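You operate a simulated robot arm through the tools that you are given. There is no shell and no other tool. Be economical: measure what you need, move in short steps, check, and stop when the job is done.

You are at the controls of a simulated two-armed robot. One attempt, no reset.

JOB
Switch the press on, reset it, run one auto stroke, then zero the counter.

Only the result counts: the job must be done as asked and must still hold three seconds after the hand-in. Knocking over, shifting, dropping, spilling or breaking anything else fails it.

ROBOT AND FRAMES
Two 7-joint arms with two-finger parallel grippers on one trunk, on a base that drives. Base frame: it is fixed to the floor where the robot stands at the start and does not move with it; the origin is under the middle of the robot, x ahead of it, y to its left, z up. Lengths are in m, angles in rad, forces in N, time in s.
The left shoulder is at the start at [0.06, 0.143, 0.926], the right one opposite. With the tool pointing down near the work surface each hand reaches from about 0.28 to 0.7 m from the robot's upright axis, wherever it stands, measured 20 degrees to its own side. Places, roughly: air unit knob [0.4, -0.5, 0.9]; count display [0.7, -0.4, 1]; depth dial [0.7, 0.1, 0.9]; down arrow button [0.3, -0.2, 0.9]; left flow dial [0.3, 0, 0.9]; left frame knob [0.8, -0.1, 1.2]; left frame sensor [0.8, -0.1, 1.1]; left green button [0.4, 0, 0.9]; left slide knob [0.7, -0.1, 1]; lift lever [0.6, 0.1, 0.9]; mode dial [0.4, 0, 0.9]; press head [0.7, -0.3, 1.2]; red power dial [0.8, 0, 0.9]; red stop button [0.3, -0.3, 0.9]; red valve knob [0.3, -0.5, 0.7]; right flow dial [0.2, -0.3, 0.9]. Payload 1.57 kg a hand.
The TCP of each hand is the grasp point between the finger pads, 0.03 m short of the fingertips. In the tool frame z runs along the fingers and y along their closing line. Largest opening 0.11 m; finger width 0.024, thickness 0.012; the body of the gripper, 0.048 by 0.112 m, starts 0.078 m behind the TCP.
Orientation is that of the tool frame in the base frame, as a unit quaternion [w, x, y, z]. With the fingers straight down and closing along the base's y, the tool's x points along the base's -x, its y along +y and its z along -z.

CONTROLS
- The arms move only by the tool send_rows. It takes "left_increments", "right_increments" or both (then of equal length, played together; a hand with none holds still); each is a list of rows, each a list of 7 numbers: the shift along the tool's x, y, z in m, then the turn, a rotation vector about the tool's x, y, z in rad, then the finger opening in m, from 0 to 0.11. In form: [[tx, ty, tz, rx, ry, rz, claw], ...]. A call has 1 to 10 rows; each row shifts and turns the commanded pose from where the row before left it, along the tool's axes as they then stand. A row lasts 0.2 s, in which the tool goes at most 0.05 m and 0.15 rad; a call with a longer step from one row to the next is refused whole, and so is a gripper value outside its range. Where a pose cannot be reached the arm comes as near as it can. A force on the tool above 60 N (or 10 N above the force at the start of the call, whichever is more), or a blocked arm, ends the call early, and 0.2 s more pass. Each finger travels about 0.045 m/s and halts on what it meets, pressing with about 41 N; the grip force reading is that of the motor and also rises with nothing between the fingers. The clock runs only during rows and for 0.2 s after the last one: add rows that do not move to give the fingers time. The reply holds the time, the measured pose of the TCP, the force on the tool along the base axes, the opening and the grip force, in the units named above and with some noise, with the torque about the TCP (base axes, N m) and any sound that the robot's microphone picked up.
- Cameras (640 x 400 px; columns grow to the right, rows downward): "scene" is now at [0.0475, -0.0341, 1.5346]; the picture's right is [-0.19, -0.98, 0.00], its down [-0.76, 0.14, -0.64] and it looks along [0.63, -0.12, -0.77] (base axes); focal length 249 px, centre (320, 200). "left" rides on the left gripper at [0.07, -0.016, -0.141] in its tool frame; the picture's right is [0.23, 0.97, 0.00], its down [-0.86, 0.20, -0.48] and it looks along [-0.47, 0.11, 0.88] (tool axes); focal length 222 px, centre (320, 200). "right" rides on the right gripper at [0.07, 0.016, -0.141] in its tool frame; the picture's right is [-0.23, 0.97, 0.00], its down [-0.85, -0.20, -0.48] and it looks along [-0.47, -0.11, 0.88] (tool axes); focal length 222 px, centre (320, 200). There is no depth. A picture from a camera that has moved, and an enlarged one, comes with that camera's place and axes in the base frame and with its lens. The place of the scene camera against the robot may be out by one fixed shift of up to 0.025 m in any direction.
- capture(camera): a new picture of that camera. The clock stands still meanwhile.
- raise_lower(by): slides the trunk up (or, below 0, down) by that many m; the arms and the scene camera ride with it, the base frame stays. It gives what a move gives, with no picture.
- drive_base(legs): drives the robot by 1 to 6 legs, each [ahead, left, turn to the left] in m, m and rad, along the robot's own axes; the way and the turn of a leg run together, so that a leg with both is an arc; at most 1.5 m and 3.142 rad a leg. The arms and the cameras ride along, it lands a little off, and it stops where it bumps. It gives what a move gives.
- head_to(pan, tilt): turns the head with the scene camera to pan (to the left, within 1.501 rad either way) and tilt (down, from -0.506 to 1.204), counted from straight ahead of the robot. It gives what a move gives.
- close_up(camera, box): a new picture of the part [left, top, right, bottom] of that camera's present view, enlarged. The clock stands still meanwhile.
- job_done(): hands the job in; it is judged then, once.

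Work in short steps. Places have to be worked out from the pictures, the camera data and where the tool is seen: move nearer, look again, correct. Check each grasp and each placing, and mend what went wrong. You have 120 turns and 100 pictures in all, those below and enlarged ones among them. Open the grippers and draw the arms clear of the work before you hand the job in, unless the task says otherwise; then end with one line.

The tools are called after "Emit:" by a JSON object that holds its "method" and its "body". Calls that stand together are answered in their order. send_rows: Moves the arms, as the interface text tells. Its arguments: {"type":"object","properties":{"left_increments":{"type":"array"},"right_increments":{"type":"array"}},"required":[]} The other tools are called the same way: raise_lower (by) slides the trunk up or down; drive_base (legs) drives the base; head_to (pan, tilt) turns the head that bears the scene camera; capture (camera) takes a picture; close_up (camera, box) takes an enlarged picture of a part of a camera's view; job_done () hands the job in.

At the start:

```text
clock: 0.0
left_tool_pos: [0.5831, 0.1005, 0.9989]
left_ee_rot: [0.0, 0.0, 1.0, 0.0]
left_wrist_force: [-0.2, 0.0, 0.4]
left_ft_torque: [0.0, -0.04, 0.0]
left_gripper_width: 0.1101
left_grasp_force: 0.1
right_tool_pos: [0.4365, -0.3041, 0.9998]
right_ee_rot: [0.001, 0.0, 1.0, -0.001]
right_wrist_force: [0.6, 0.0, -0.1]
right_ft_torque: [-0.01, -0.02, -0.03]
right_gripper_width: 0.1102
right_grasp_force: 0.0
trunk travel left (down, up): [-0.525, 0.065]
robot x, y, heading: [-0.0017, 0.0014, 0.0]
head pan, tilt: [-0.19, 0.878]
```

scene: 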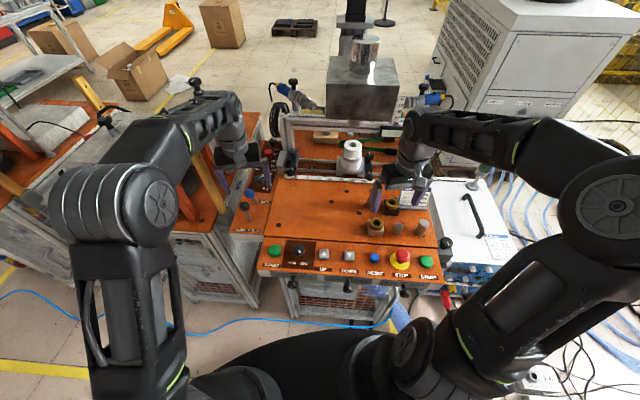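
right: 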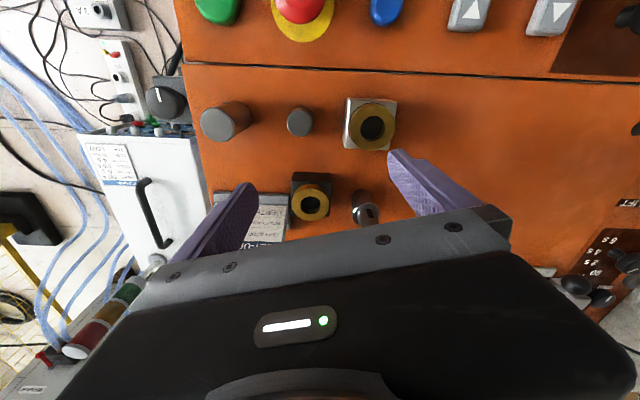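
left: 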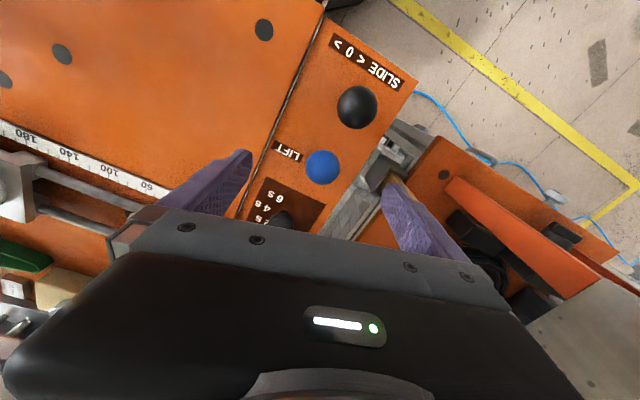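

The scene shows the panel on the near edge; I enlarge it to read labels, and the side plate with the dials.

Emit:
{"method": "close_up", "body": {"camera": "scene", "box": [250, 230, 450, 300]}}

Emit:
{"method": "close_up", "body": {"camera": "scene", "box": [220, 130, 320, 240]}}

Emit:
{"method": "close_up", "body": {"camera": "scene", "box": [260, 60, 460, 200]}}

```text
3.20 times, centred on (350, 265) of scene
camera zoom: at [0.0475, -0.0341, 1.5346], right [-0.19, -0.98, 0.0], down [-0.76, 0.14, -0.64], along [0.63, -0.12, -0.77], focal length 798 px, centre (224, -8)
```

zoom: 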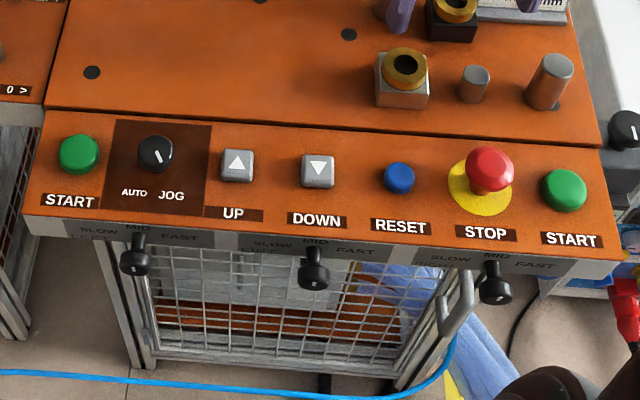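

```text
3.64 times, centred on (270, 185) of scene
camera zoom: at [0.0475, -0.0341, 1.5346], right [-0.19, -0.98, 0.0], down [-0.76, 0.14, -0.64], along [0.63, -0.12, -0.77], focal length 907 px, centre (502, 254)
```

zoom: 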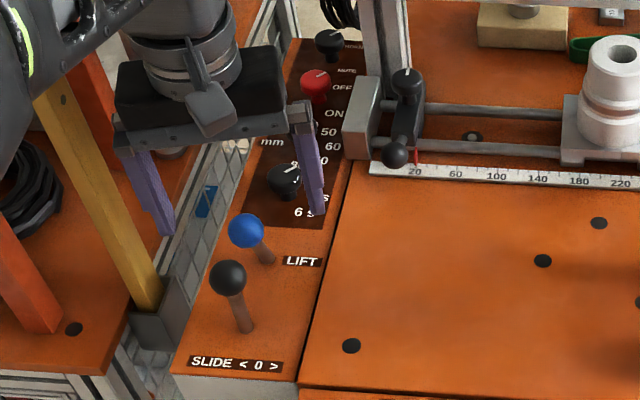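

```text
2.86 times, centred on (360, 130) of scene
camera zoom: at [0.0475, -0.0341, 1.5346], right [-0.19, -0.98, 0.0], down [-0.76, 0.14, -0.64], along [0.63, -0.12, -0.77], focal length 712 px, centre (206, 400)
```

zoom: 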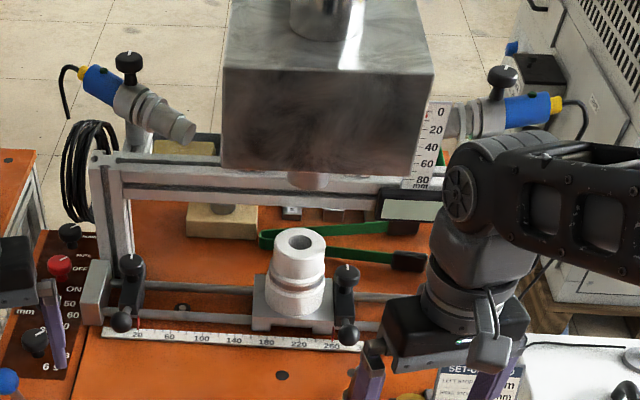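

The right arm hides the counter and set-up card; I draw it back and up, and the left hand up, then look again.

Emit:
{"method": "send_rows", "body": {"right_increments": [[0.02, 0, -0.04, 0, 0, 0, 0.11], [0.03, 0, -0.04, 0, 0, 0, 0.11], [0.04, 0, -0.03, 0, 0, 0, 0.11], [0.04, 0, 0, 0, 0, 0, 0.11]], "left_increments": [[0.0, 0, -0.04, 0, 0, 0, 0.11], [0.03, 0, -0.04, 0, 0, 0, 0.11], [0.04, 0, -0.03, 0, 0, 0, 0.11], [0.04, 0, 0, 0, 0, 0, 0.11]]}}

Emit:
{"method": "capture", "body": {"camera": "scene"}}

Emit:
{"method": "capture", "body": {"camera": "right"}}

Emit:
{"method": "capture", "body": {"camera": "left"}}

```text
clock: 1.0
left_tool_pos: [0.5088, 0.105, 1.0822]
left_ee_rot: [0.002, -0.001, 1.0, -0.001]
left_wrist_force: [-0.7, -0.2, 0.3]
left_ft_torque: [0.0, -0.06, -0.01]
left_gripper_width: 0.1103
left_grasp_force: 0.1
left hand out of reach, approached as far as the arm can: row 3
right_tool_pos: [0.3034, -0.3026, 1.111]
right_ee_rot: [0.002, -0.001, 1.0, -0.001]
right_wrist_force: [0.1, 0.5, 0.0]
right_ft_torque: [-0.03, -0.03, 0.0]
right_gripper_width: 0.1101
right_grasp_force: 0.1
trunk travel left (down, up): [-0.525, 0.065]
robot x, y, heading: [-0.0038, -0.0015, -0.002]
head pan, tilt: [-0.19, 0.878]
```

```text
93 pictures are left
camera scene: at [0.0439, -0.0329, 1.5348], right [-0.19, -0.98, 0.0], down [-0.75, 0.14, -0.64], along [0.63, -0.12, -0.77], focal length 249 px, centre (320, 200)
```

scene: 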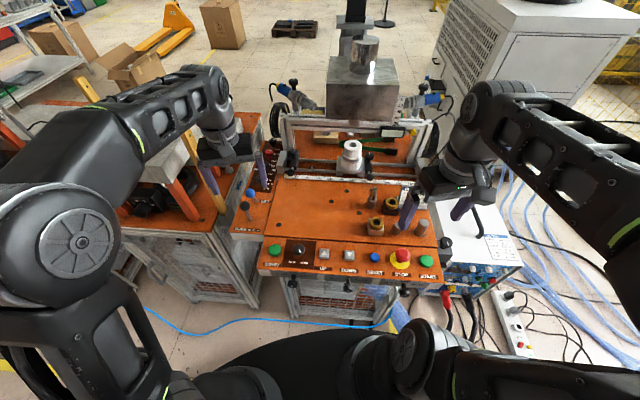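

```text
92 pictures are left
camera right: at [0.233, -0.2875, 1.2536], right [0.23, 0.97, 0.0], down [0.85, -0.2, 0.48], along [0.47, -0.11, -0.88], focal length 222 px, centre (320, 200)
```

right: 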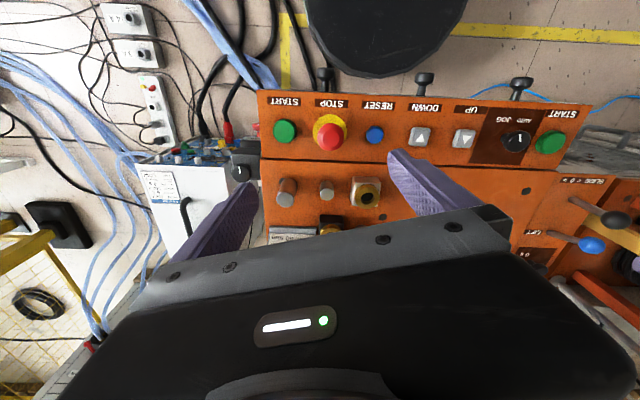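

```text
91 pictures are left
camera left: at [0.4392, 0.0881, 1.2222], right [-0.23, 0.97, 0.0], down [0.85, 0.2, 0.48], along [0.47, 0.11, -0.88], focal length 222 px, centre (320, 200)
```

left: 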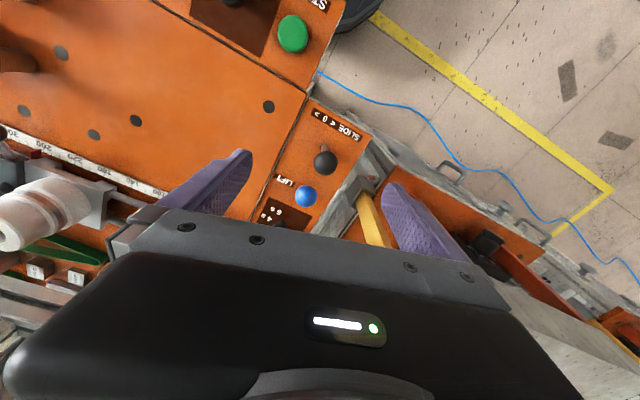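

Zoom in on the counter area and the set-up card.

Emit:
{"method": "close_up", "body": {"camera": "scene", "box": [360, 90, 450, 150]}}

Emit:
{"method": "close_up", "body": {"camera": "scene", "box": [350, 165, 450, 240]}}

Emit:
{"method": "close_up", "body": {"camera": "scene", "box": [220, 130, 320, 240]}}

```text
6.67 times, centred on (405, 120) of scene
camera zoom: at [0.0439, -0.0329, 1.5348], right [-0.19, -0.98, 0.0], down [-0.75, 0.14, -0.64], along [0.63, -0.12, -0.77], focal length 1662 px, centre (-247, 733)
```

zoom: 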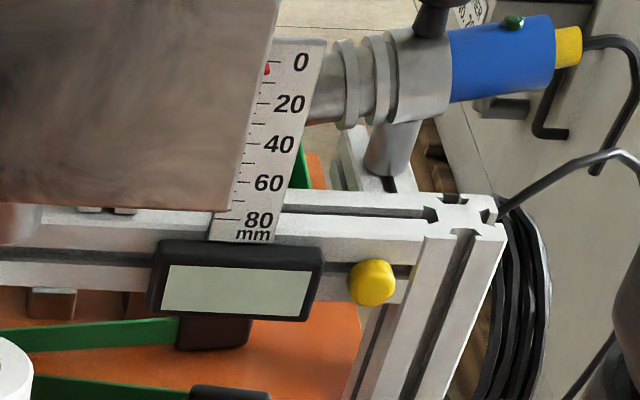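

```text
5.33 times, centred on (400, 202) of scene
camera zoom: at [0.0439, -0.0329, 1.5348], right [-0.19, -0.98, 0.0], down [-0.75, 0.14, -0.64], along [0.63, -0.12, -0.77], focal length 1330 px, centre (-107, 187)
```

zoom: 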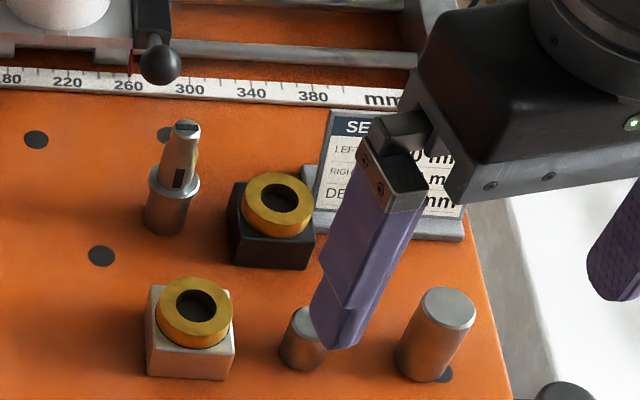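

```text
3.64 times, centred on (270, 185) of scene
camera zoom: at [0.0439, -0.0329, 1.5348], right [-0.19, -0.98, 0.0], down [-0.75, 0.14, -0.64], along [0.63, -0.12, -0.77], focal length 907 px, centre (502, 254)
```

zoom: 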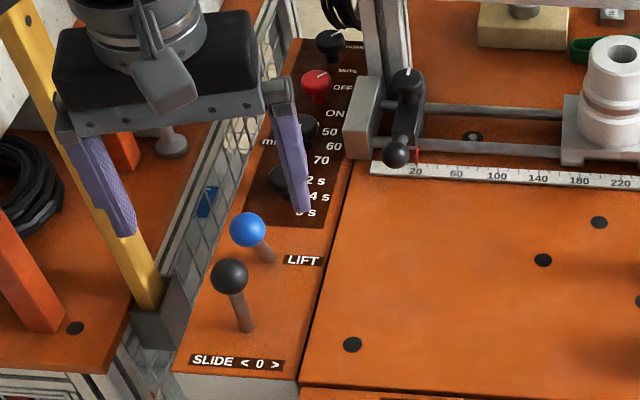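

Display and yellow button found on the crossbar; power dial at about (0.80, 0.02). It is far, so I look down to see how much room the base has ahead.

Emit:
{"method": "head_to", "body": {"pan": 0.0, "tilt": 1.2}}

Emit:
{"method": "capture", "body": {"camera": "scene"}}

```text
clock: 1.8
left_tool_pos: [0.5122, 0.1045, 1.0799]
left_ee_rot: [0.0, 0.0, 1.0, -0.001]
left_wrist_force: [-0.4, -0.2, -0.4]
left_ft_torque: [0.04, -0.02, 0.0]
left_gripper_width: 0.1101
left_grasp_force: 0.2
right_tool_pos: [0.3056, -0.3047, 1.1112]
right_ee_rot: [0.001, -0.001, 1.0, 0.0]
right_wrist_force: [-0.4, -0.1, -0.6]
right_ft_torque: [0.01, 0.01, -0.01]
right_gripper_width: 0.1103
right_grasp_force: 0.1
trunk travel left (down, up): [-0.525, 0.065]
robot x, y, heading: [-0.0004, 0.0037, 0.001]
head pan, tilt: [0.0, 1.201]
```

```text
87 pictures are left
camera scene: at [0.0277, -0.0195, 1.5131], right [0.0, -1.0, 0.0], down [-0.93, 0.0, -0.36], along [0.36, 0.0, -0.93], focal length 249 px, centre (320, 200)
```

scene: 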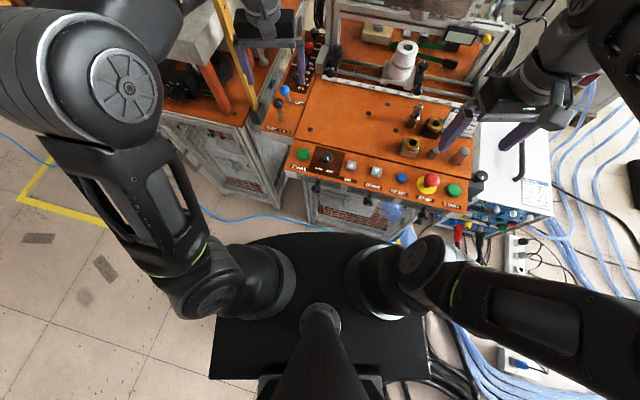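

The machine is turned about 0.2 rad to the right of the robot's heading. I raise the trunk to gain reach, and by parallax judge the base outline below.

Emit:
{"method": "raise_lower", "body": {"by": 0.06}}

Emit:
{"method": "capture", "body": {"camera": "scene"}}

```text
clock: 2.8
left_tool_pos: [0.5122, 0.1026, 1.14]
left_ee_rot: [0.0, 0.0, 1.0, 0.0]
left_wrist_force: [-0.1, 0.1, 0.8]
left_ft_torque: [-0.01, 0.02, -0.01]
left_gripper_width: 0.1101
left_grasp_force: 0.1
right_tool_pos: [0.3055, -0.3063, 1.1697]
right_ee_rot: [0.0, 0.0, 1.0, 0.0]
right_wrist_force: [-0.3, 0.7, -0.3]
right_ft_torque: [0.01, -0.01, -0.01]
right_gripper_width: 0.1097
right_grasp_force: 0.1
trunk travel left (down, up): [-0.585, 0.005]
robot x, y, heading: [-0.0001, 0.0011, 0.003]
head pan, tilt: [0.0, 1.201]
```

```text
86 pictures are left
camera scene: at [0.0282, -0.0197, 1.5731], right [0.0, -1.0, 0.0], down [-0.93, 0.0, -0.36], along [0.36, 0.0, -0.93], focal length 249 px, centre (320, 200)
```

scene: 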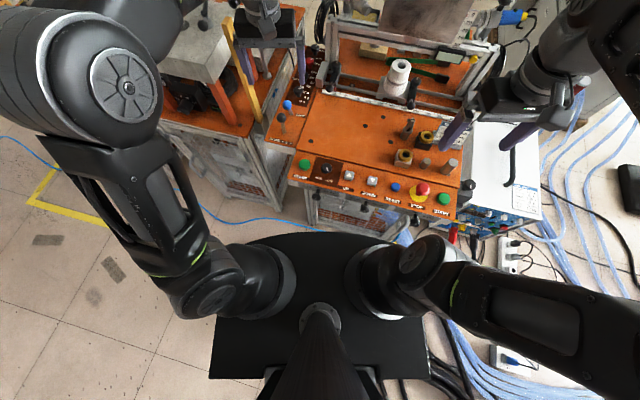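

The plate rides with the trunk, so there is little room to drive ahead; tilting the hand forward will give the reach. I tilt the left hand forward in place and look at the power dial.

Emit:
{"method": "send_rows", "body": {"left_increments": [[0, 0, 0, 0, -0.15, 0, 0.11], [0, 0, 0, 0, -0.15, 0, 0.11], [0, 0, 0, 0, -0.15, 0, 0.08], [0, 0, 0, 0, -0.15, 0, 0.07]]}}

Emit:
{"method": "capture", "body": {"camera": "left"}}

```text
clock: 3.8
left_tool_pos: [0.5116, 0.1026, 1.1411]
left_ee_rot: [0.296, 0.001, 0.955, -0.001]
left_wrist_force: [-0.8, 0.1, 0.1]
left_ft_torque: [0.04, -0.01, 0.0]
left_gripper_width: 0.0699
left_grasp_force: 0.1
right_tool_pos: [0.3054, -0.3048, 1.1707]
right_ee_rot: [0.001, -0.001, 1.0, 0.0]
right_wrist_force: [0.2, -0.4, -0.5]
right_ft_torque: [0.0, 0.01, -0.01]
right_gripper_width: 0.1099
right_grasp_force: 0.0
trunk travel left (down, up): [-0.585, 0.005]
robot x, y, heading: [0.0022, -0.0023, 0.001]
head pan, tilt: [0.0, 1.201]
```

```text
85 pictures are left
camera left: at [0.374, 0.0864, 1.2173], right [-0.19, 0.97, -0.13], down [0.43, 0.2, 0.88], along [0.88, 0.11, -0.46], focal length 222 px, centre (320, 200)
```

left: 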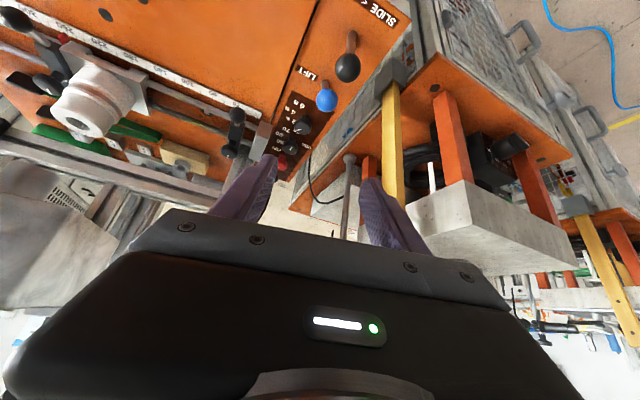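

The red dial shows at about (282,160) in the left view; I zoom in.

Emit:
{"method": "close_up", "body": {"camera": "left", "box": [230, 70, 350, 175]}}

Emit:
{"method": "head_to", "body": {"pan": -0.1, "tilt": 0.75}}

Emit:
{"method": "close_up", "body": {"camera": "scene", "box": [230, 90, 380, 200]}}

```text
3.81 times, centred on (290, 122) of left
camera zoom: at [0.374, 0.0864, 1.2173], right [-0.19, 0.97, -0.13], down [0.43, 0.2, 0.88], along [0.88, 0.11, -0.46], focal length 846 px, centre (434, 495)
```

zoom: 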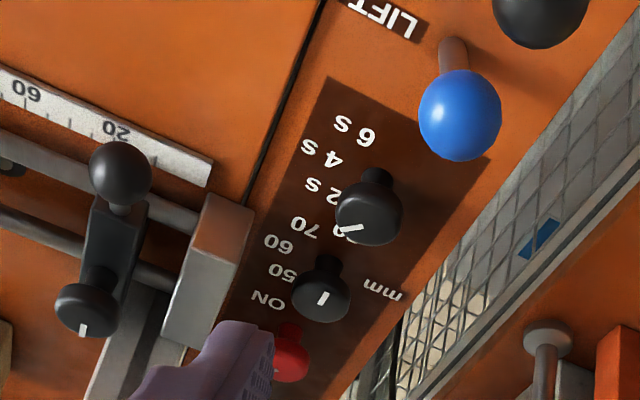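

```text
clock: 4.7
left_tool_pos: [0.5121, 0.1045, 1.1398]
left_ee_rot: [0.294, 0.0, 0.956, -0.001]
left_wrist_force: [0.4, 0.8, 1.2]
left_ft_torque: [0.0, 0.0, 0.0]
left_gripper_width: 0.07
left_grasp_force: 0.0
right_tool_pos: [0.3063, -0.305, 1.1717]
right_ee_rot: [0.0, 0.001, 1.0, -0.001]
right_wrist_force: [0.1, -0.3, 0.4]
right_ft_torque: [-0.01, 0.02, -0.02]
right_gripper_width: 0.1101
right_grasp_force: 0.1
trunk travel left (down, up): [-0.585, 0.005]
robot x, y, heading: [0.0012, 0.0014, 0.001]
head pan, tilt: [-0.099, 0.75]
```

```text
3.64 times, centred on (305, 145) of scene
camera zoom: at [0.0545, -0.0278, 1.6047], right [-0.1, -1.0, 0.0], down [-0.68, 0.07, -0.73], along [0.73, -0.07, -0.68], focal length 907 px, centre (374, 400)
```

zoom: 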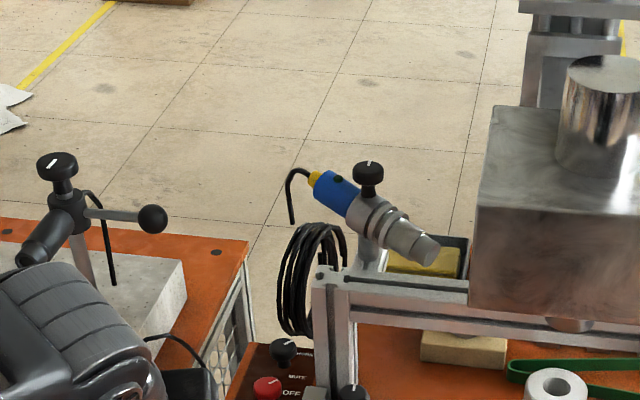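

Emit:
{"method": "close_up", "body": {"camera": "scene", "box": [260, 170, 350, 230]}}

```text
6.67 times, centred on (305, 200) of scene
camera zoom: at [0.0545, -0.0278, 1.6047], right [-0.1, -1.0, 0.0], down [-0.68, 0.07, -0.73], along [0.73, -0.07, -0.68], focal length 1662 px, centre (420, 200)
```

zoom: 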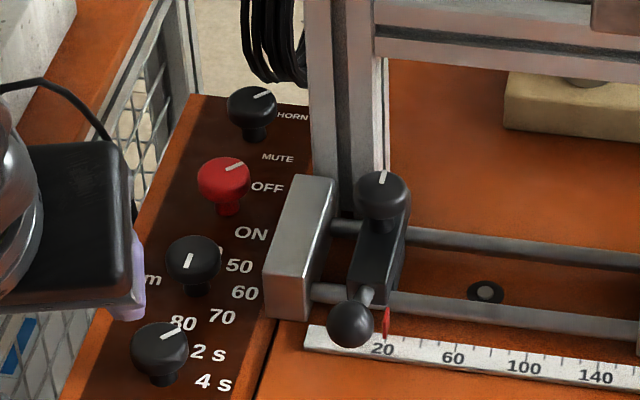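

The red knob is a ~3 cm mushroom knob at about (0.80, 0.04, 0.925), pointer at OFF, ON roughly 90° clockwise. I test the reach by moving the tilted left hand to just in front of and above it.

Emit:
{"method": "send_rows", "body": {"left_increments": [[-0.0196, -0.0083, 0.0341, 0, 0, 0, 0.07], [-0.0196, -0.0083, 0.0341, 0, 0, 0, 0.07], [-0.0196, -0.0083, 0.0341, 0, 0, 0, 0.07], [-0.0196, -0.0083, 0.0341, 0, 0, 0, 0.07], [-0.0196, -0.0083, 0.0341, 0, 0, 0, 0.07], [-0.0196, -0.0083, 0.0341, 0, 0, 0, 0.07], [-0.0196, -0.0083, 0.0341, 0, 0, 0, 0.07]]}}

Emit:
{"method": "capture", "body": {"camera": "left"}}

Emit:
{"method": "capture", "body": {"camera": "scene"}}

```text
clock: 6.3
left_tool_pos: [0.7631, 0.0462, 1.0194]
left_ee_rot: [0.294, 0.0, 0.956, 0.0]
left_wrist_force: [0.6, 0.0, -0.7]
left_ft_torque: [0.0, 0.03, 0.0]
left_gripper_width: 0.0702
left_grasp_force: 0.1
right_tool_pos: [0.307, -0.3068, 1.1714]
right_ee_rot: [0.0, 0.0, 1.0, 0.001]
right_wrist_force: [0.0, -0.3, -0.7]
right_ft_torque: [0.02, 0.03, 0.0]
right_gripper_width: 0.1103
right_grasp_force: 0.1
trunk travel left (down, up): [-0.585, 0.005]
robot x, y, heading: [-0.0037, -0.0025, 0.003]
head pan, tilt: [-0.099, 0.75]
```

```text
81 pictures are left
camera left: at [0.6252, 0.0283, 1.0964], right [-0.19, 0.97, -0.13], down [0.44, 0.2, 0.88], along [0.88, 0.11, -0.46], focal length 222 px, centre (320, 200)
```

left: 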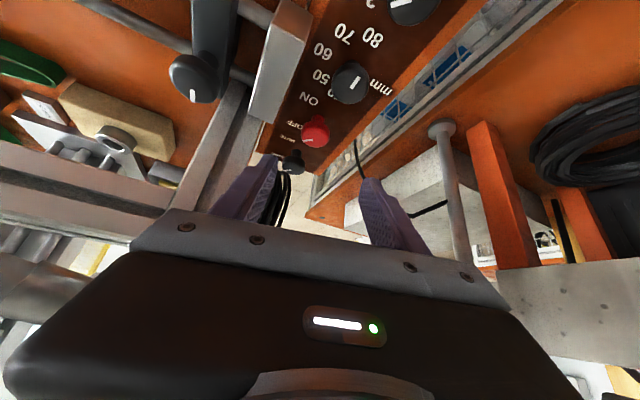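

```text
80 pictures are left
camera scene: at [0.056, -0.0282, 1.6048], right [-0.1, -1.0, 0.0], down [-0.68, 0.07, -0.73], along [0.73, -0.07, -0.68], focal length 249 px, centre (320, 200)
```

scene: 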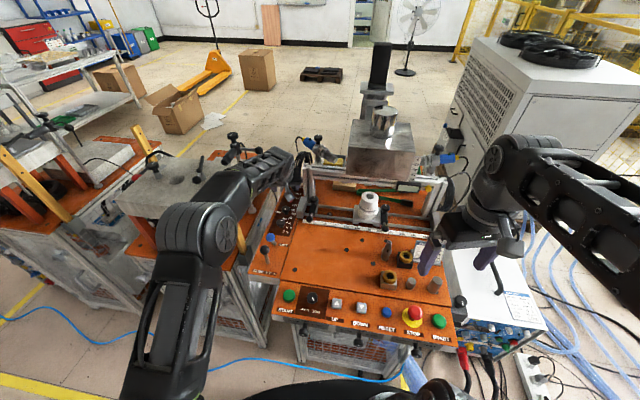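

Reached with tilt 0.6. Knob lies at about (0.805, 0.037). I reduce the tilt to 0.3 while approaching above it, to check reach.

Emit:
{"method": "send_rows", "body": {"left_increments": [[-0.005, -0.003, 0.017, 0, 0.1, 0, 0.06], [-0.005, -0.003, 0.017, 0, 0.1, 0, 0.055], [-0.005, -0.003, 0.017, 0, 0.1, 0, 0.055]]}}

Emit:
{"method": "capture", "body": {"camera": "left"}}

Emit:
{"method": "close_up", "body": {"camera": "scene", "box": [240, 110, 390, 220]}}

```text
clock: 7.1
left_tool_pos: [0.753, 0.0516, 0.9724]
left_ee_rot: [0.147, -0.001, 0.989, 0.0]
left_wrist_force: [-0.2, -0.6, 0.3]
left_ft_torque: [-0.01, -0.01, 0.03]
left_gripper_width: 0.0549
left_grasp_force: 0.0
left hand out of reach, approached as far as the arm can: row 2, 3
right_tool_pos: [0.3054, -0.3048, 1.1704]
right_ee_rot: [0.0, 0.0, 1.0, 0.0]
right_wrist_force: [1.0, 0.3, -0.6]
right_ft_torque: [0.0, 0.02, -0.06]
right_gripper_width: 0.1102
right_grasp_force: 0.1
trunk travel left (down, up): [-0.585, 0.005]
robot x, y, heading: [0.0011, -0.0006, 0.008]
head pan, tilt: [-0.099, 0.75]
```

```text
79 pictures are left
camera left: at [0.645, 0.0353, 1.0865], right [-0.22, 0.97, -0.07], down [0.68, 0.2, 0.71], along [0.7, 0.11, -0.7], focal length 222 px, centre (320, 200)
```

left: 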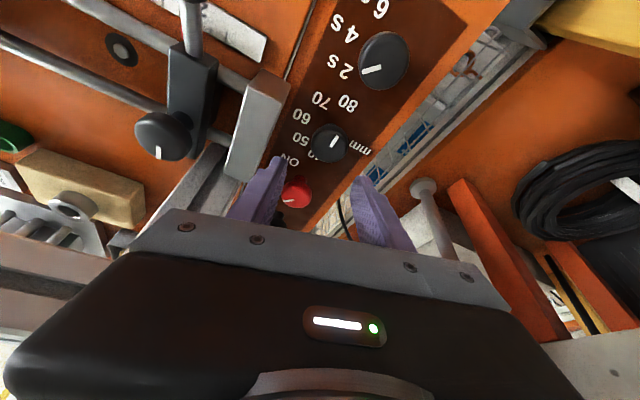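

```text
3.64 times, centred on (315, 165) of scene
camera zoom: at [0.055, -0.0273, 1.6048], right [-0.1, -1.0, 0.0], down [-0.68, 0.07, -0.73], along [0.73, -0.07, -0.68], focal length 907 px, centre (338, 327)
```

zoom: 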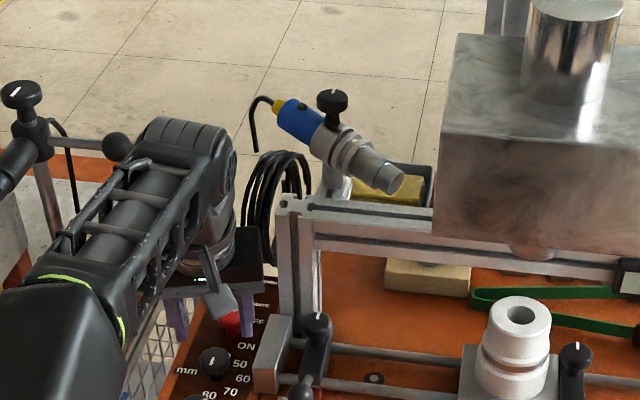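

At tilt 0.3 it falls ~5 cm short. The gap between trunk plate and panel levers is ≥0.08 m, so I lift the hand a little and then drive ahead 0.05.

Emit:
{"method": "send_rows", "body": {"left_increments": [[0.03, 0.0, -0.03, 0, 0, 0, 0.055], [0.01, 0.0, -0.02, 0, 0, 0, 0.055]]}}

Emit:
{"method": "drive_base", "body": {"legs": [[0.05, 0, 0]]}}

Emit:
{"method": "capture", "body": {"camera": "left"}}

```text
clock: 7.7
left_tool_pos: [0.6992, 0.0535, 1.008]
left_ee_rot: [0.148, -0.001, 0.989, 0.0]
left_wrist_force: [0.0, -0.3, -0.9]
left_ft_torque: [-0.01, 0.04, 0.0]
left_gripper_width: 0.0548
left_grasp_force: 0.1
right_tool_pos: [0.3064, -0.3062, 1.1715]
right_ee_rot: [-0.001, 0.0, 1.0, 0.0]
right_wrist_force: [0.8, 1.0, -0.5]
right_ft_torque: [-0.04, 0.04, 0.01]
right_gripper_width: 0.1098
right_grasp_force: 0.1
trunk travel left (down, up): [-0.585, 0.005]
robot x, y, heading: [-0.0029, -0.0009, 0.004]
head pan, tilt: [-0.099, 0.75]
```

```text
clock: 8.6
left_tool_pos: [0.7518, 0.0522, 1.0072]
left_ee_rot: [0.148, 0.0, 0.989, 0.0]
left_wrist_force: [-0.3, 0.2, -0.3]
left_ft_torque: [-0.02, 0.02, 0.03]
left_gripper_width: 0.0551
left_grasp_force: 0.1
right_tool_pos: [0.3578, -0.304, 1.1713]
right_ee_rot: [-0.001, 0.001, 1.0, 0.0]
right_wrist_force: [0.8, -0.1, -0.1]
right_ft_torque: [0.03, 0.05, -0.02]
right_gripper_width: 0.11
right_grasp_force: 0.1
trunk travel left (down, up): [-0.585, 0.005]
robot x, y, heading: [0.0506, 0.0021, 0.002]
head pan, tilt: [-0.099, 0.75]
```

```text
77 pictures are left
camera left: at [0.6438, 0.0347, 1.1218], right [-0.22, 0.97, -0.07], down [0.68, 0.2, 0.71], along [0.7, 0.11, -0.7], focal length 222 px, centre (320, 200)
```

left: 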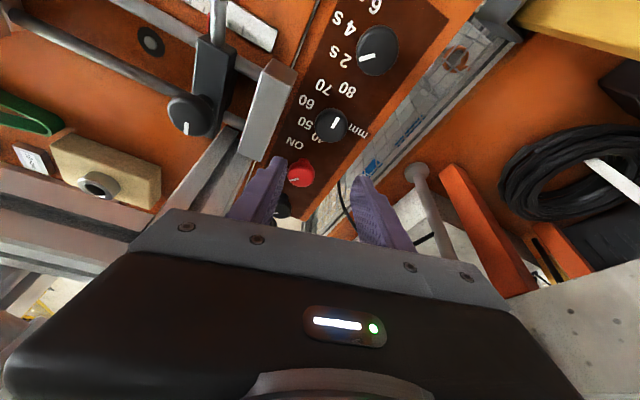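

Two rays cross at about (0.816, 0.036, 0.91) for the knob. I move above it at tilt 0.3.

Emit:
{"method": "send_rows", "body": {"left_increments": [[-0.0145, -0.005, 0.021, 0, 0, 0, 0.055], [-0.0145, -0.005, 0.021, 0, 0, 0, 0.055], [-0.0145, -0.005, 0.021, 0, 0, 0, 0.055]]}}

Emit:
{"method": "capture", "body": {"camera": "left"}}

Emit:
{"method": "close_up", "body": {"camera": "scene", "box": [230, 110, 380, 220]}}

```text
clock: 9.4
left_tool_pos: [0.8065, 0.0394, 0.9587]
left_ee_rot: [0.148, 0.0, 0.989, 0.0]
left_wrist_force: [0.6, 1.5, -0.7]
left_ft_torque: [-0.06, 0.03, -0.02]
left_gripper_width: 0.0552
left_grasp_force: 0.1
left hand out of reach, approached as far as the arm can: row 3
right_tool_pos: [0.3563, -0.3044, 1.1716]
right_ee_rot: [0.0, 0.0, 1.0, 0.0]
right_wrist_force: [0.6, 0.5, -0.4]
right_ft_torque: [0.02, 0.01, 0.0]
right_gripper_width: 0.1099
right_grasp_force: 0.1
trunk travel left (down, up): [-0.585, 0.005]
robot x, y, heading: [0.0497, -0.0029, -0.0]
head pan, tilt: [-0.099, 0.75]
```

```text
76 pictures are left
camera left: at [0.6988, 0.0217, 1.0745], right [-0.22, 0.97, -0.07], down [0.68, 0.2, 0.71], along [0.7, 0.11, -0.7], focal length 222 px, centre (320, 200)
```

left: 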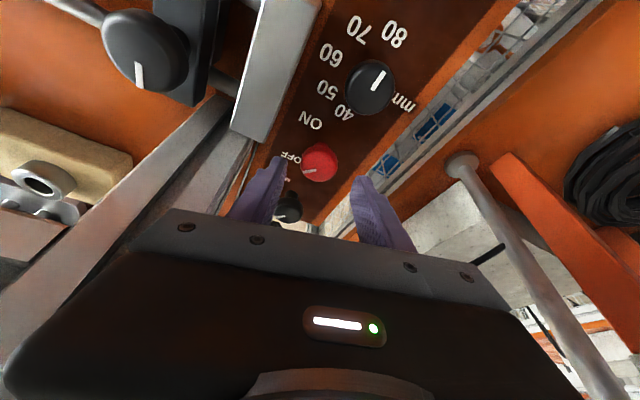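

```text
3.64 times, centred on (305, 165) of scene
camera zoom: at [0.1062, -0.0272, 1.6048], right [-0.1, -0.99, 0.0], down [-0.68, 0.07, -0.73], along [0.73, -0.07, -0.68], focal length 907 px, centre (374, 327)
```

zoom: 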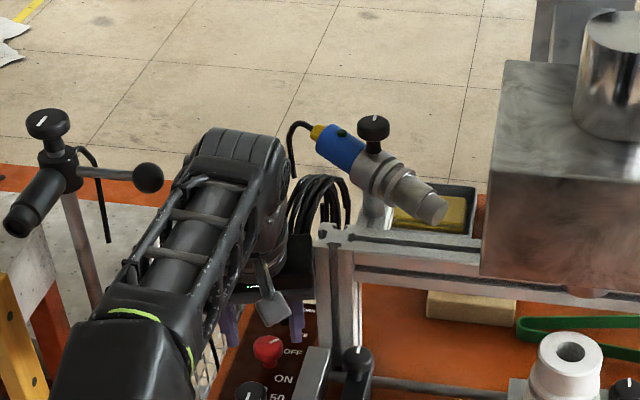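

Knob refined to (0.814, 0.037, 0.912). I descend ~0.027 around it with 5.5 cm opening.

Emit:
{"method": "send_rows", "body": {"left_increments": [[0.005, -0.001, 0.012, 0, 0, 0, 0.055], [0.005, 0, 0.013, 0, 0, 0, 0.055]]}}

Emit:
{"method": "capture", "body": {"camera": "left"}}

Emit:
{"method": "close_up", "body": {"camera": "scene", "box": [260, 150, 350, 220]}}

```text
clock: 10.0
left_tool_pos: [0.8057, 0.0381, 0.9336]
left_ee_rot: [0.149, -0.001, 0.989, 0.001]
left_wrist_force: [0.0, 10.0, 5.1]
left_ft_torque: [-1.09, 0.14, -0.11]
left_gripper_width: 0.0548
left_grasp_force: 0.1
right_tool_pos: [0.3571, -0.3043, 1.1725]
right_ee_rot: [0.001, 0.0, 1.0, -0.001]
right_wrist_force: [0.4, -0.8, -0.9]
right_ft_torque: [0.01, -0.01, -0.05]
right_gripper_width: 0.1099
right_grasp_force: 0.0
trunk travel left (down, up): [-0.585, 0.005]
robot x, y, heading: [0.0463, 0.0016, 0.003]
head pan, tilt: [-0.099, 0.75]
```

```text
74 pictures are left
camera left: at [0.6974, 0.0216, 1.048], right [-0.22, 0.97, -0.07], down [0.67, 0.2, 0.71], along [0.71, 0.11, -0.7], focal length 222 px, centre (320, 200)
```

left: 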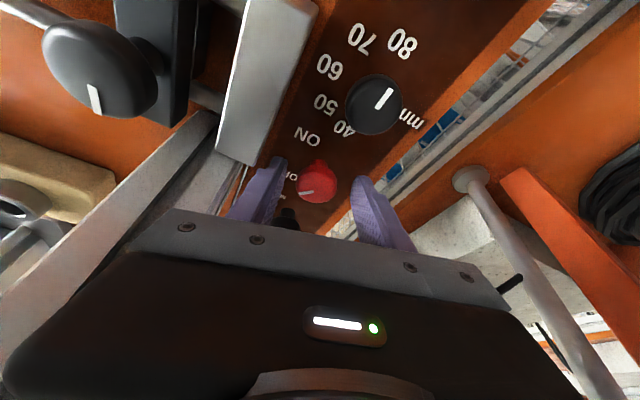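

```text
5.71 times, centred on (305, 185) of scene
camera zoom: at [0.1046, -0.0263, 1.6049], right [-0.1, -0.99, 0.0], down [-0.68, 0.07, -0.73], along [0.73, -0.07, -0.68], focal length 1425 px, centre (406, 286)
```

zoom: 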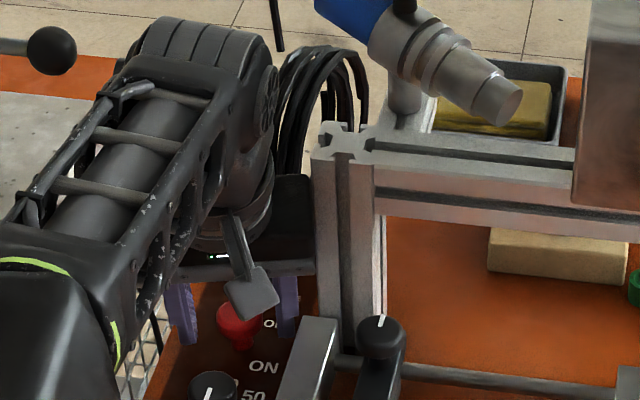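

A 10 N side force with its torque shows the gripper body touching the frame post about 0.11 above the TCP. I back off along the tool, lean the body left (roll 0.2) and tilt a bit more for reach.

Emit:
{"method": "send_rows", "body": {"left_increments": [[0, 0.004, -0.035, 0, 0, 0, 0.055], [0, 0.005, 0, 0.1, -0.1, 0, 0.055], [0, 0.004, 0, 0.1, 0, 0, 0.055]]}}

Emit:
{"method": "capture", "body": {"camera": "left"}}

```text
clock: 10.8
left_tool_pos: [0.7941, 0.0492, 0.9672]
left_ee_rot: [0.197, 0.018, 0.975, -0.099]
left_wrist_force: [0.3, -0.4, 1.5]
left_ft_torque: [0.0, 0.04, 0.0]
left_gripper_width: 0.055
left_grasp_force: 0.1
right_tool_pos: [0.3564, -0.3057, 1.1713]
right_ee_rot: [0.001, 0.001, 1.0, 0.0]
right_wrist_force: [0.6, -0.5, -0.6]
right_ft_torque: [0.04, 0.0, 0.01]
right_gripper_width: 0.1101
right_grasp_force: 0.0
trunk travel left (down, up): [-0.585, 0.005]
robot x, y, heading: [0.0477, -0.0008, -0.004]
head pan, tilt: [-0.099, 0.75]
```

```text
72 pictures are left
camera left: at [0.6747, 0.0598, 1.07], right [-0.14, 0.95, -0.27], down [0.62, 0.29, 0.73], along [0.77, -0.07, -0.63], focal length 222 px, centre (320, 200)
```

left: 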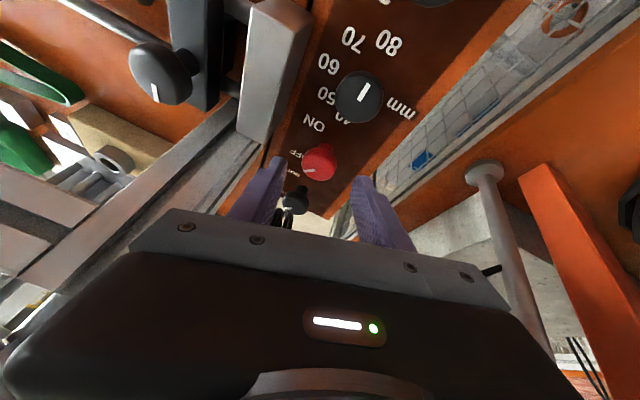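

Ray confirms the knob is straight along the tool axis, ~0.06 ahead. I advance 0.044.

Emit:
{"method": "send_rows", "body": {"left_increments": [[0.0015, -0.001, 0.022, 0, 0, 0, 0.055], [0.0015, -0.001, 0.021, 0, 0, 0, 0.055]]}}

Emit:
{"method": "capture", "body": {"camera": "left"}}

```text
clock: 11.4
left_tool_pos: [0.8059, 0.0414, 0.9337]
left_ee_rot: [0.202, 0.017, 0.974, -0.098]
left_wrist_force: [-18.3, 7.3, 29.5]
left_ft_torque: [1.22, 0.62, 0.64]
left_gripper_width: 0.055
left_grasp_force: 0.1
right_tool_pos: [0.3521, -0.3043, 1.1734]
right_ee_rot: [0.003, 0.0, 1.0, 0.0]
right_wrist_force: [0.7, -0.2, 0.0]
right_ft_torque: [-0.02, 0.03, 0.01]
right_gripper_width: 0.1099
right_grasp_force: 0.2
trunk travel left (down, up): [-0.585, 0.005]
robot x, y, heading: [0.0514, -0.0027, -0.005]
head pan, tilt: [-0.099, 0.75]
```

```text
71 pictures are left
camera left: at [0.6862, 0.052, 1.0361], right [-0.14, 0.95, -0.27], down [0.61, 0.3, 0.73], along [0.78, -0.06, -0.62], focal length 222 px, centre (320, 200)
```

left: 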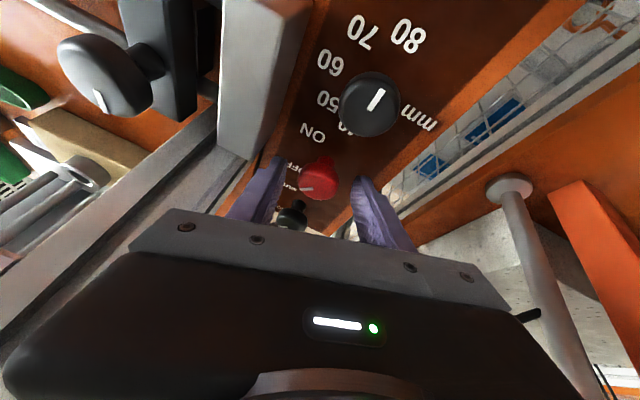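

The left fingertip has met the plate (torque matches), so the plate is at z≈0.898. I back off 8 mm in command and close on the knob.

Emit:
{"method": "send_rows", "body": {"left_increments": [[0, 0, -0.008, 0, 0, 0, 0.055], [0, 0, 0, 0, 0, 0, 0.02], [0, 0, 0, 0, 0, 0, 0.02], [0, 0, 0, 0, 0, 0, 0.02], [0, 0, 0, 0, 0, 0, 0.02]]}}

Emit:
{"method": "capture", "body": {"camera": "left"}}

```text
clock: 12.6
left_tool_pos: [0.8028, 0.0395, 0.933]
left_ee_rot: [0.195, 0.018, 0.976, -0.098]
left_wrist_force: [-6.7, 0.7, -7.7]
left_ft_torque: [-0.03, -0.1, 0.01]
left_gripper_width: 0.0314
left_grasp_force: 36.9
right_tool_pos: [0.3562, -0.3057, 1.171]
right_ee_rot: [0.001, 0.001, 1.0, 0.0]
right_wrist_force: [-0.5, 0.3, -0.3]
right_ft_torque: [-0.01, 0.0, 0.01]
right_gripper_width: 0.11
right_grasp_force: 0.1
trunk travel left (down, up): [-0.585, 0.005]
robot x, y, heading: [0.0521, 0.0001, 0.0]
head pan, tilt: [-0.099, 0.75]
```

```text
70 pictures are left
camera left: at [0.6846, 0.0512, 1.0361], right [-0.14, 0.95, -0.27], down [0.62, 0.29, 0.72], along [0.77, -0.07, -0.64], focal length 222 px, centre (320, 200)
```

left: 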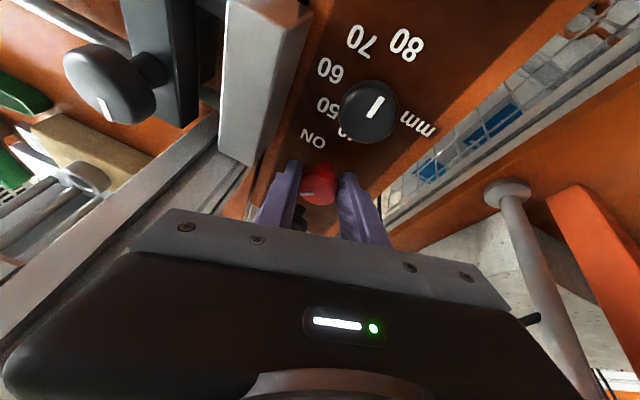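

Knob held (opening 0.031). I turn it clockwise about the tool axis by 0.6 and check.

Emit:
{"method": "send_rows", "body": {"left_increments": [[0, 0, 0, 0, 0, 0.12, 0.02], [0, 0, 0, 0, 0, 0.12, 0.02], [0, 0, 0, 0, 0, 0.12, 0.02], [0, 0, 0, 0, 0, 0.12, 0.02], [0, 0, 0, 0, 0, 0.12, 0.02]]}}

Emit:
{"method": "capture", "body": {"camera": "left"}}

```text
clock: 13.8
left_tool_pos: [0.8052, 0.0398, 0.9356]
left_ee_rot: [0.219, 0.306, 0.926, -0.036]
left_wrist_force: [-7.4, -2.2, -6.6]
left_ft_torque: [-0.6, -0.36, -0.04]
left_gripper_width: 0.0315
left_grasp_force: 40.2
right_tool_pos: [0.3556, -0.3061, 1.1702]
right_ee_rot: [0.0, 0.0, 1.0, 0.001]
right_wrist_force: [-0.1, -0.1, -0.6]
right_ft_torque: [0.0, 0.03, 0.03]
right_gripper_width: 0.1102
right_grasp_force: 0.1
trunk travel left (down, up): [-0.585, 0.005]
robot x, y, heading: [0.053, 0.0006, -0.004]
head pan, tilt: [-0.099, 0.75]
```

```text
69 pictures are left
camera left: at [0.6916, 0.0924, 1.0319], right [0.4, 0.91, -0.03], down [0.55, -0.21, 0.81], along [0.73, -0.34, -0.59], focal length 222 px, centre (320, 200)
```

left: 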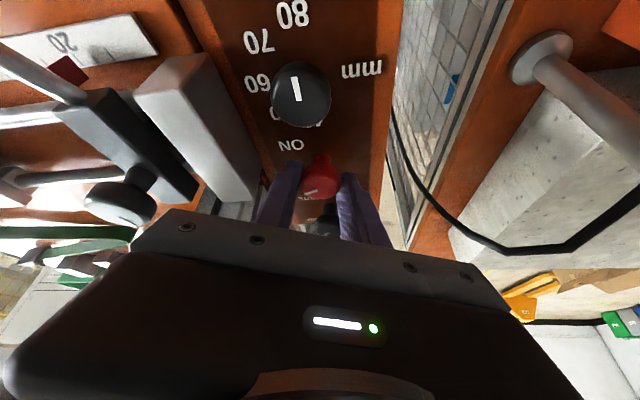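

Emit:
{"method": "close_up", "body": {"camera": "left", "box": [260, 120, 380, 220]}}

Emit:
{"method": "close_up", "body": {"camera": "scene", "box": [260, 170, 340, 220]}}

```text
4.00 times, centred on (320, 170) of left
camera zoom: at [0.6916, 0.0924, 1.0319], right [0.4, 0.91, -0.03], down [0.55, -0.21, 0.81], along [0.73, -0.34, -0.59], focal length 888 px, centre (320, 320)
```

zoom: 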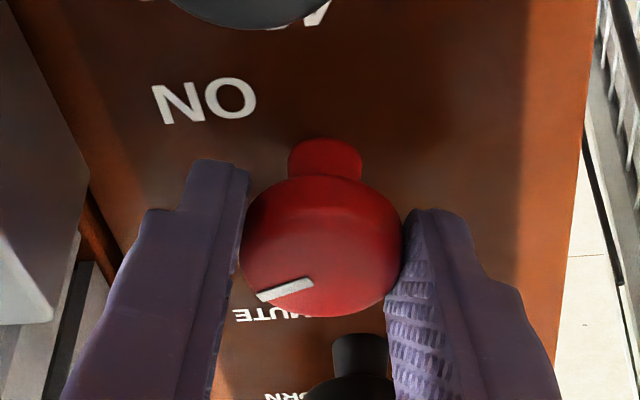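

```text
8.00 times, centred on (300, 195) of scene
camera zoom: at [0.1049, -0.0282, 1.6048], right [-0.1, -0.99, 0.0], down [-0.68, 0.07, -0.73], along [0.73, -0.07, -0.68], focal length 1995 px, centre (480, 240)
```

zoom: 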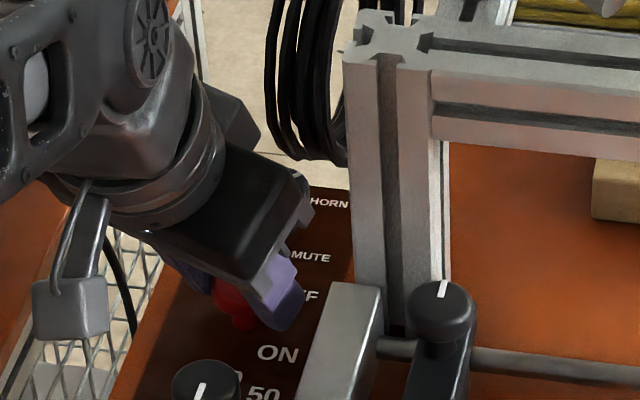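

The knob turns with the fingers. I go on turning by 0.72.

Emit:
{"method": "send_rows", "body": {"left_increments": [[0, 0, 0, 0, 0, 0.12, 0.02], [0, 0, 0, 0, 0, 0.12, 0.02], [0, 0, 0, 0, 0, 0.12, 0.02], [0, 0, 0, 0, 0, 0.12, 0.02], [0, 0, 0, 0, 0, 0.12, 0.02], [0, 0, 0, 0, 0, 0.12, 0.02]]}}

Emit:
{"method": "close_up", "body": {"camera": "left", "box": [240, 80, 400, 220]}}

Emit:
{"method": "close_up", "body": {"camera": "scene", "box": [370, 100, 460, 200]}}

```text
clock: 15.2
left_tool_pos: [0.8044, 0.0408, 0.9344]
left_ee_rot: [0.216, 0.612, 0.759, 0.043]
left_wrist_force: [-5.6, -4.7, 1.6]
left_ft_torque: [-0.7, 0.1, -0.08]
left_gripper_width: 0.031
left_grasp_force: 28.8
right_tool_pos: [0.3553, -0.3057, 1.1719]
right_ee_rot: [0.001, 0.0, 1.0, -0.001]
right_wrist_force: [0.8, 0.2, 1.2]
right_ft_torque: [0.02, -0.02, -0.01]
right_gripper_width: 0.11
right_grasp_force: 0.0
trunk travel left (down, up): [-0.585, 0.005]
robot x, y, heading: [0.0486, 0.0002, 0.001]
head pan, tilt: [-0.099, 0.75]
```

```text
2.86 times, centred on (320, 150) of left
camera zoom: at [0.7248, 0.1301, 1.0381], right [0.85, 0.45, 0.26], down [0.13, -0.67, 0.73], along [0.51, -0.59, -0.63], focal length 635 px, centre (320, 343)
```

zoom: 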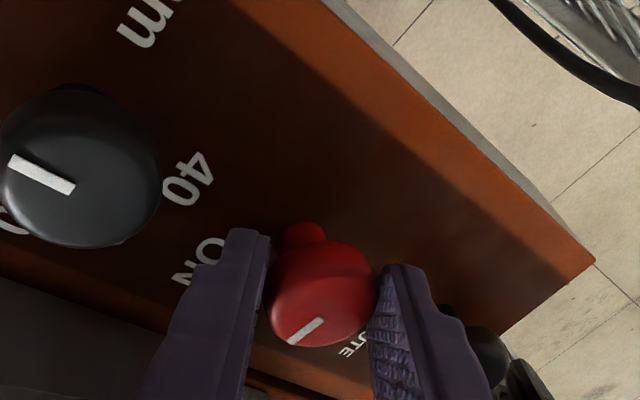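

```text
4.00 times, centred on (415, 150) of scene
camera zoom: at [0.1043, -0.0284, 1.6048], right [-0.1, -0.99, 0.0], down [-0.68, 0.07, -0.73], along [0.73, -0.07, -0.68], focal length 998 px, centre (-60, 400)
```

zoom: 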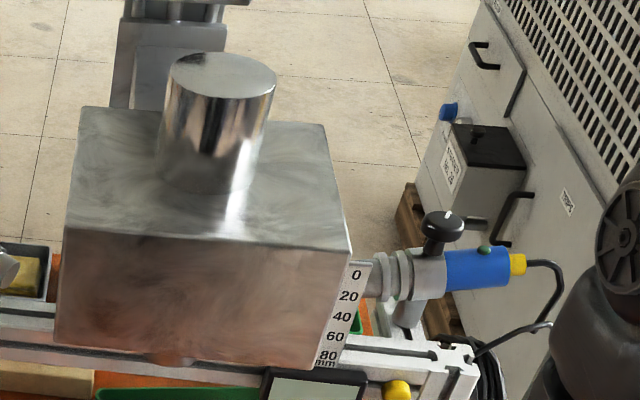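

Pointer now about 30° below the machine's right; ON lies some 20° further. I turn 0.36 more.

Emit:
{"method": "send_rows", "body": {"left_increments": [[0, 0, 0, 0, 0, 0.12, 0.02], [0, 0, 0, 0, 0, 0.12, 0.02], [0, 0, 0, 0, 0, 0.12, 0.02]]}}

Emit:
{"method": "close_up", "body": {"camera": "left", "box": [240, 80, 400, 220]}}

Emit:
{"method": "close_up", "body": {"camera": "scene", "box": [370, 150, 460, 220]}}

```text
clock: 16.0
left_tool_pos: [0.805, 0.0418, 0.9352]
left_ee_rot: [0.204, 0.739, 0.637, 0.083]
left_wrist_force: [-6.8, -1.6, -0.4]
left_ft_torque: [-0.37, 0.17, -0.01]
left_gripper_width: 0.031
left_grasp_force: 15.8
right_tool_pos: [0.3558, -0.3048, 1.1718]
right_ee_rot: [0.001, 0.0, 1.0, 0.0]
right_wrist_force: [0.9, -0.4, -0.4]
right_ft_torque: [-0.02, 0.0, -0.02]
right_gripper_width: 0.11
right_grasp_force: 0.0
trunk travel left (down, up): [-0.585, 0.005]
robot x, y, heading: [0.0508, 0.0024, -0.003]
head pan, tilt: [-0.099, 0.75]
```

```text
2.86 times, centred on (320, 150) of left
camera zoom: at [0.7484, 0.1383, 1.0464], right [0.92, 0.12, 0.37], down [-0.15, -0.76, 0.63], along [0.35, -0.64, -0.68], focal length 635 px, centre (320, 343)
```

zoom: 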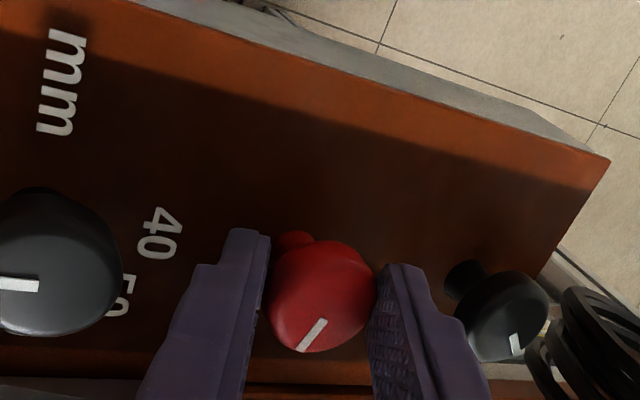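

```text
5.71 times, centred on (415, 185) of scene
camera zoom: at [0.1042, -0.028, 1.6048], right [-0.1, -0.99, 0.0], down [-0.68, 0.07, -0.73], along [0.73, -0.07, -0.68], focal length 1425 px, centre (-223, 286)
```

zoom: 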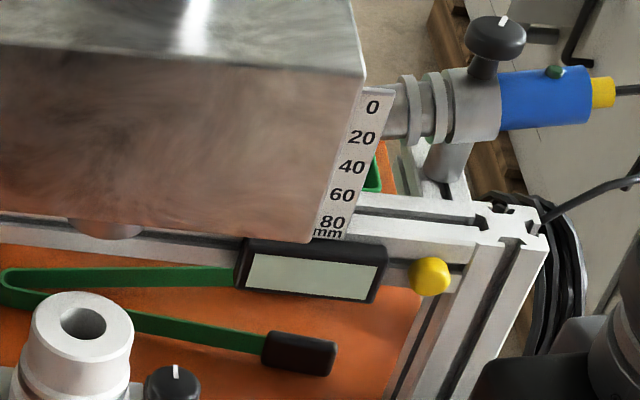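

The pointer stayed while the fingers turned — either its stop or a slip. I release and back off to see the knob freely.

Emit:
{"method": "send_rows", "body": {"left_increments": [[0, 0, 0, 0, 0, 0, 0.05], [0, 0, 0, 0, 0, 0, 0.055], [0, 0, -0.02, 0, 0, 0, 0.055], [0, 0, -0.03, 0, 0, 0, 0.055]]}}

Emit:
{"method": "close_up", "body": {"camera": "left", "box": [200, 60, 440, 220]}}

Emit:
{"method": "close_up", "body": {"camera": "scene", "box": [260, 170, 340, 220]}}

```text
clock: 17.0
left_tool_pos: [0.7839, 0.0519, 0.9798]
left_ee_rot: [0.205, 0.739, 0.637, 0.08]
left_wrist_force: [-0.3, -0.4, -0.1]
left_ft_torque: [0.0, -0.01, -0.01]
left_gripper_width: 0.0552
left_grasp_force: 0.1
right_tool_pos: [0.356, -0.3056, 1.1715]
right_ee_rot: [0.001, 0.001, 1.0, 0.0]
right_wrist_force: [0.5, -0.2, 0.3]
right_ft_torque: [-0.01, 0.0, -0.03]
right_gripper_width: 0.11
right_grasp_force: 0.1
trunk travel left (down, up): [-0.585, 0.005]
robot x, y, heading: [0.0503, -0.0046, -0.002]
head pan, tilt: [-0.099, 0.75]
```

```text
2.50 times, centred on (320, 140) of left
camera zoom: at [0.7282, 0.1479, 1.0903], right [0.92, 0.12, 0.36], down [-0.15, -0.76, 0.63], along [0.35, -0.64, -0.68], focal length 555 px, centre (320, 350)
```

zoom: 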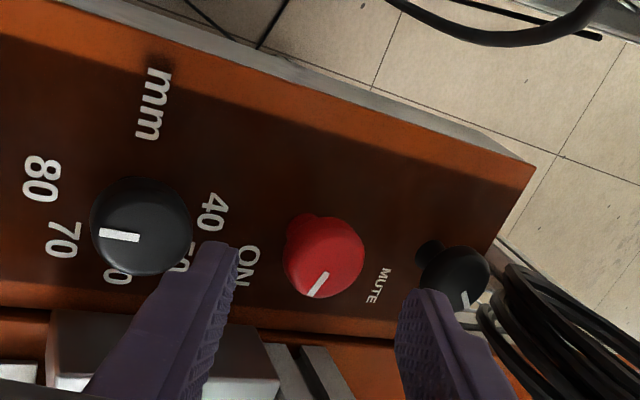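

```text
8.00 times, centred on (300, 195) of scene
camera zoom: at [0.1045, -0.0278, 1.6048], right [-0.1, -0.99, 0.0], down [-0.68, 0.07, -0.73], along [0.73, -0.07, -0.68], focal length 1995 px, centre (480, 240)
```

zoom: 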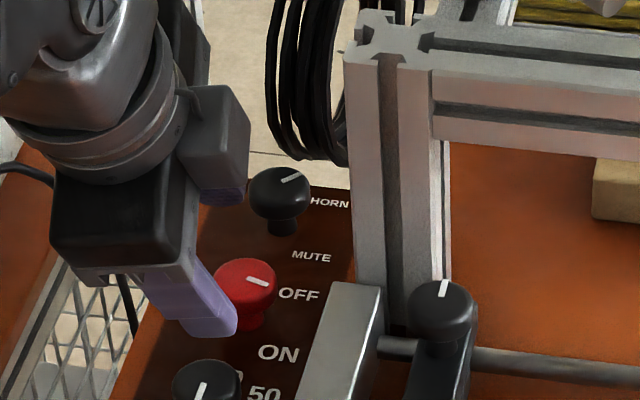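

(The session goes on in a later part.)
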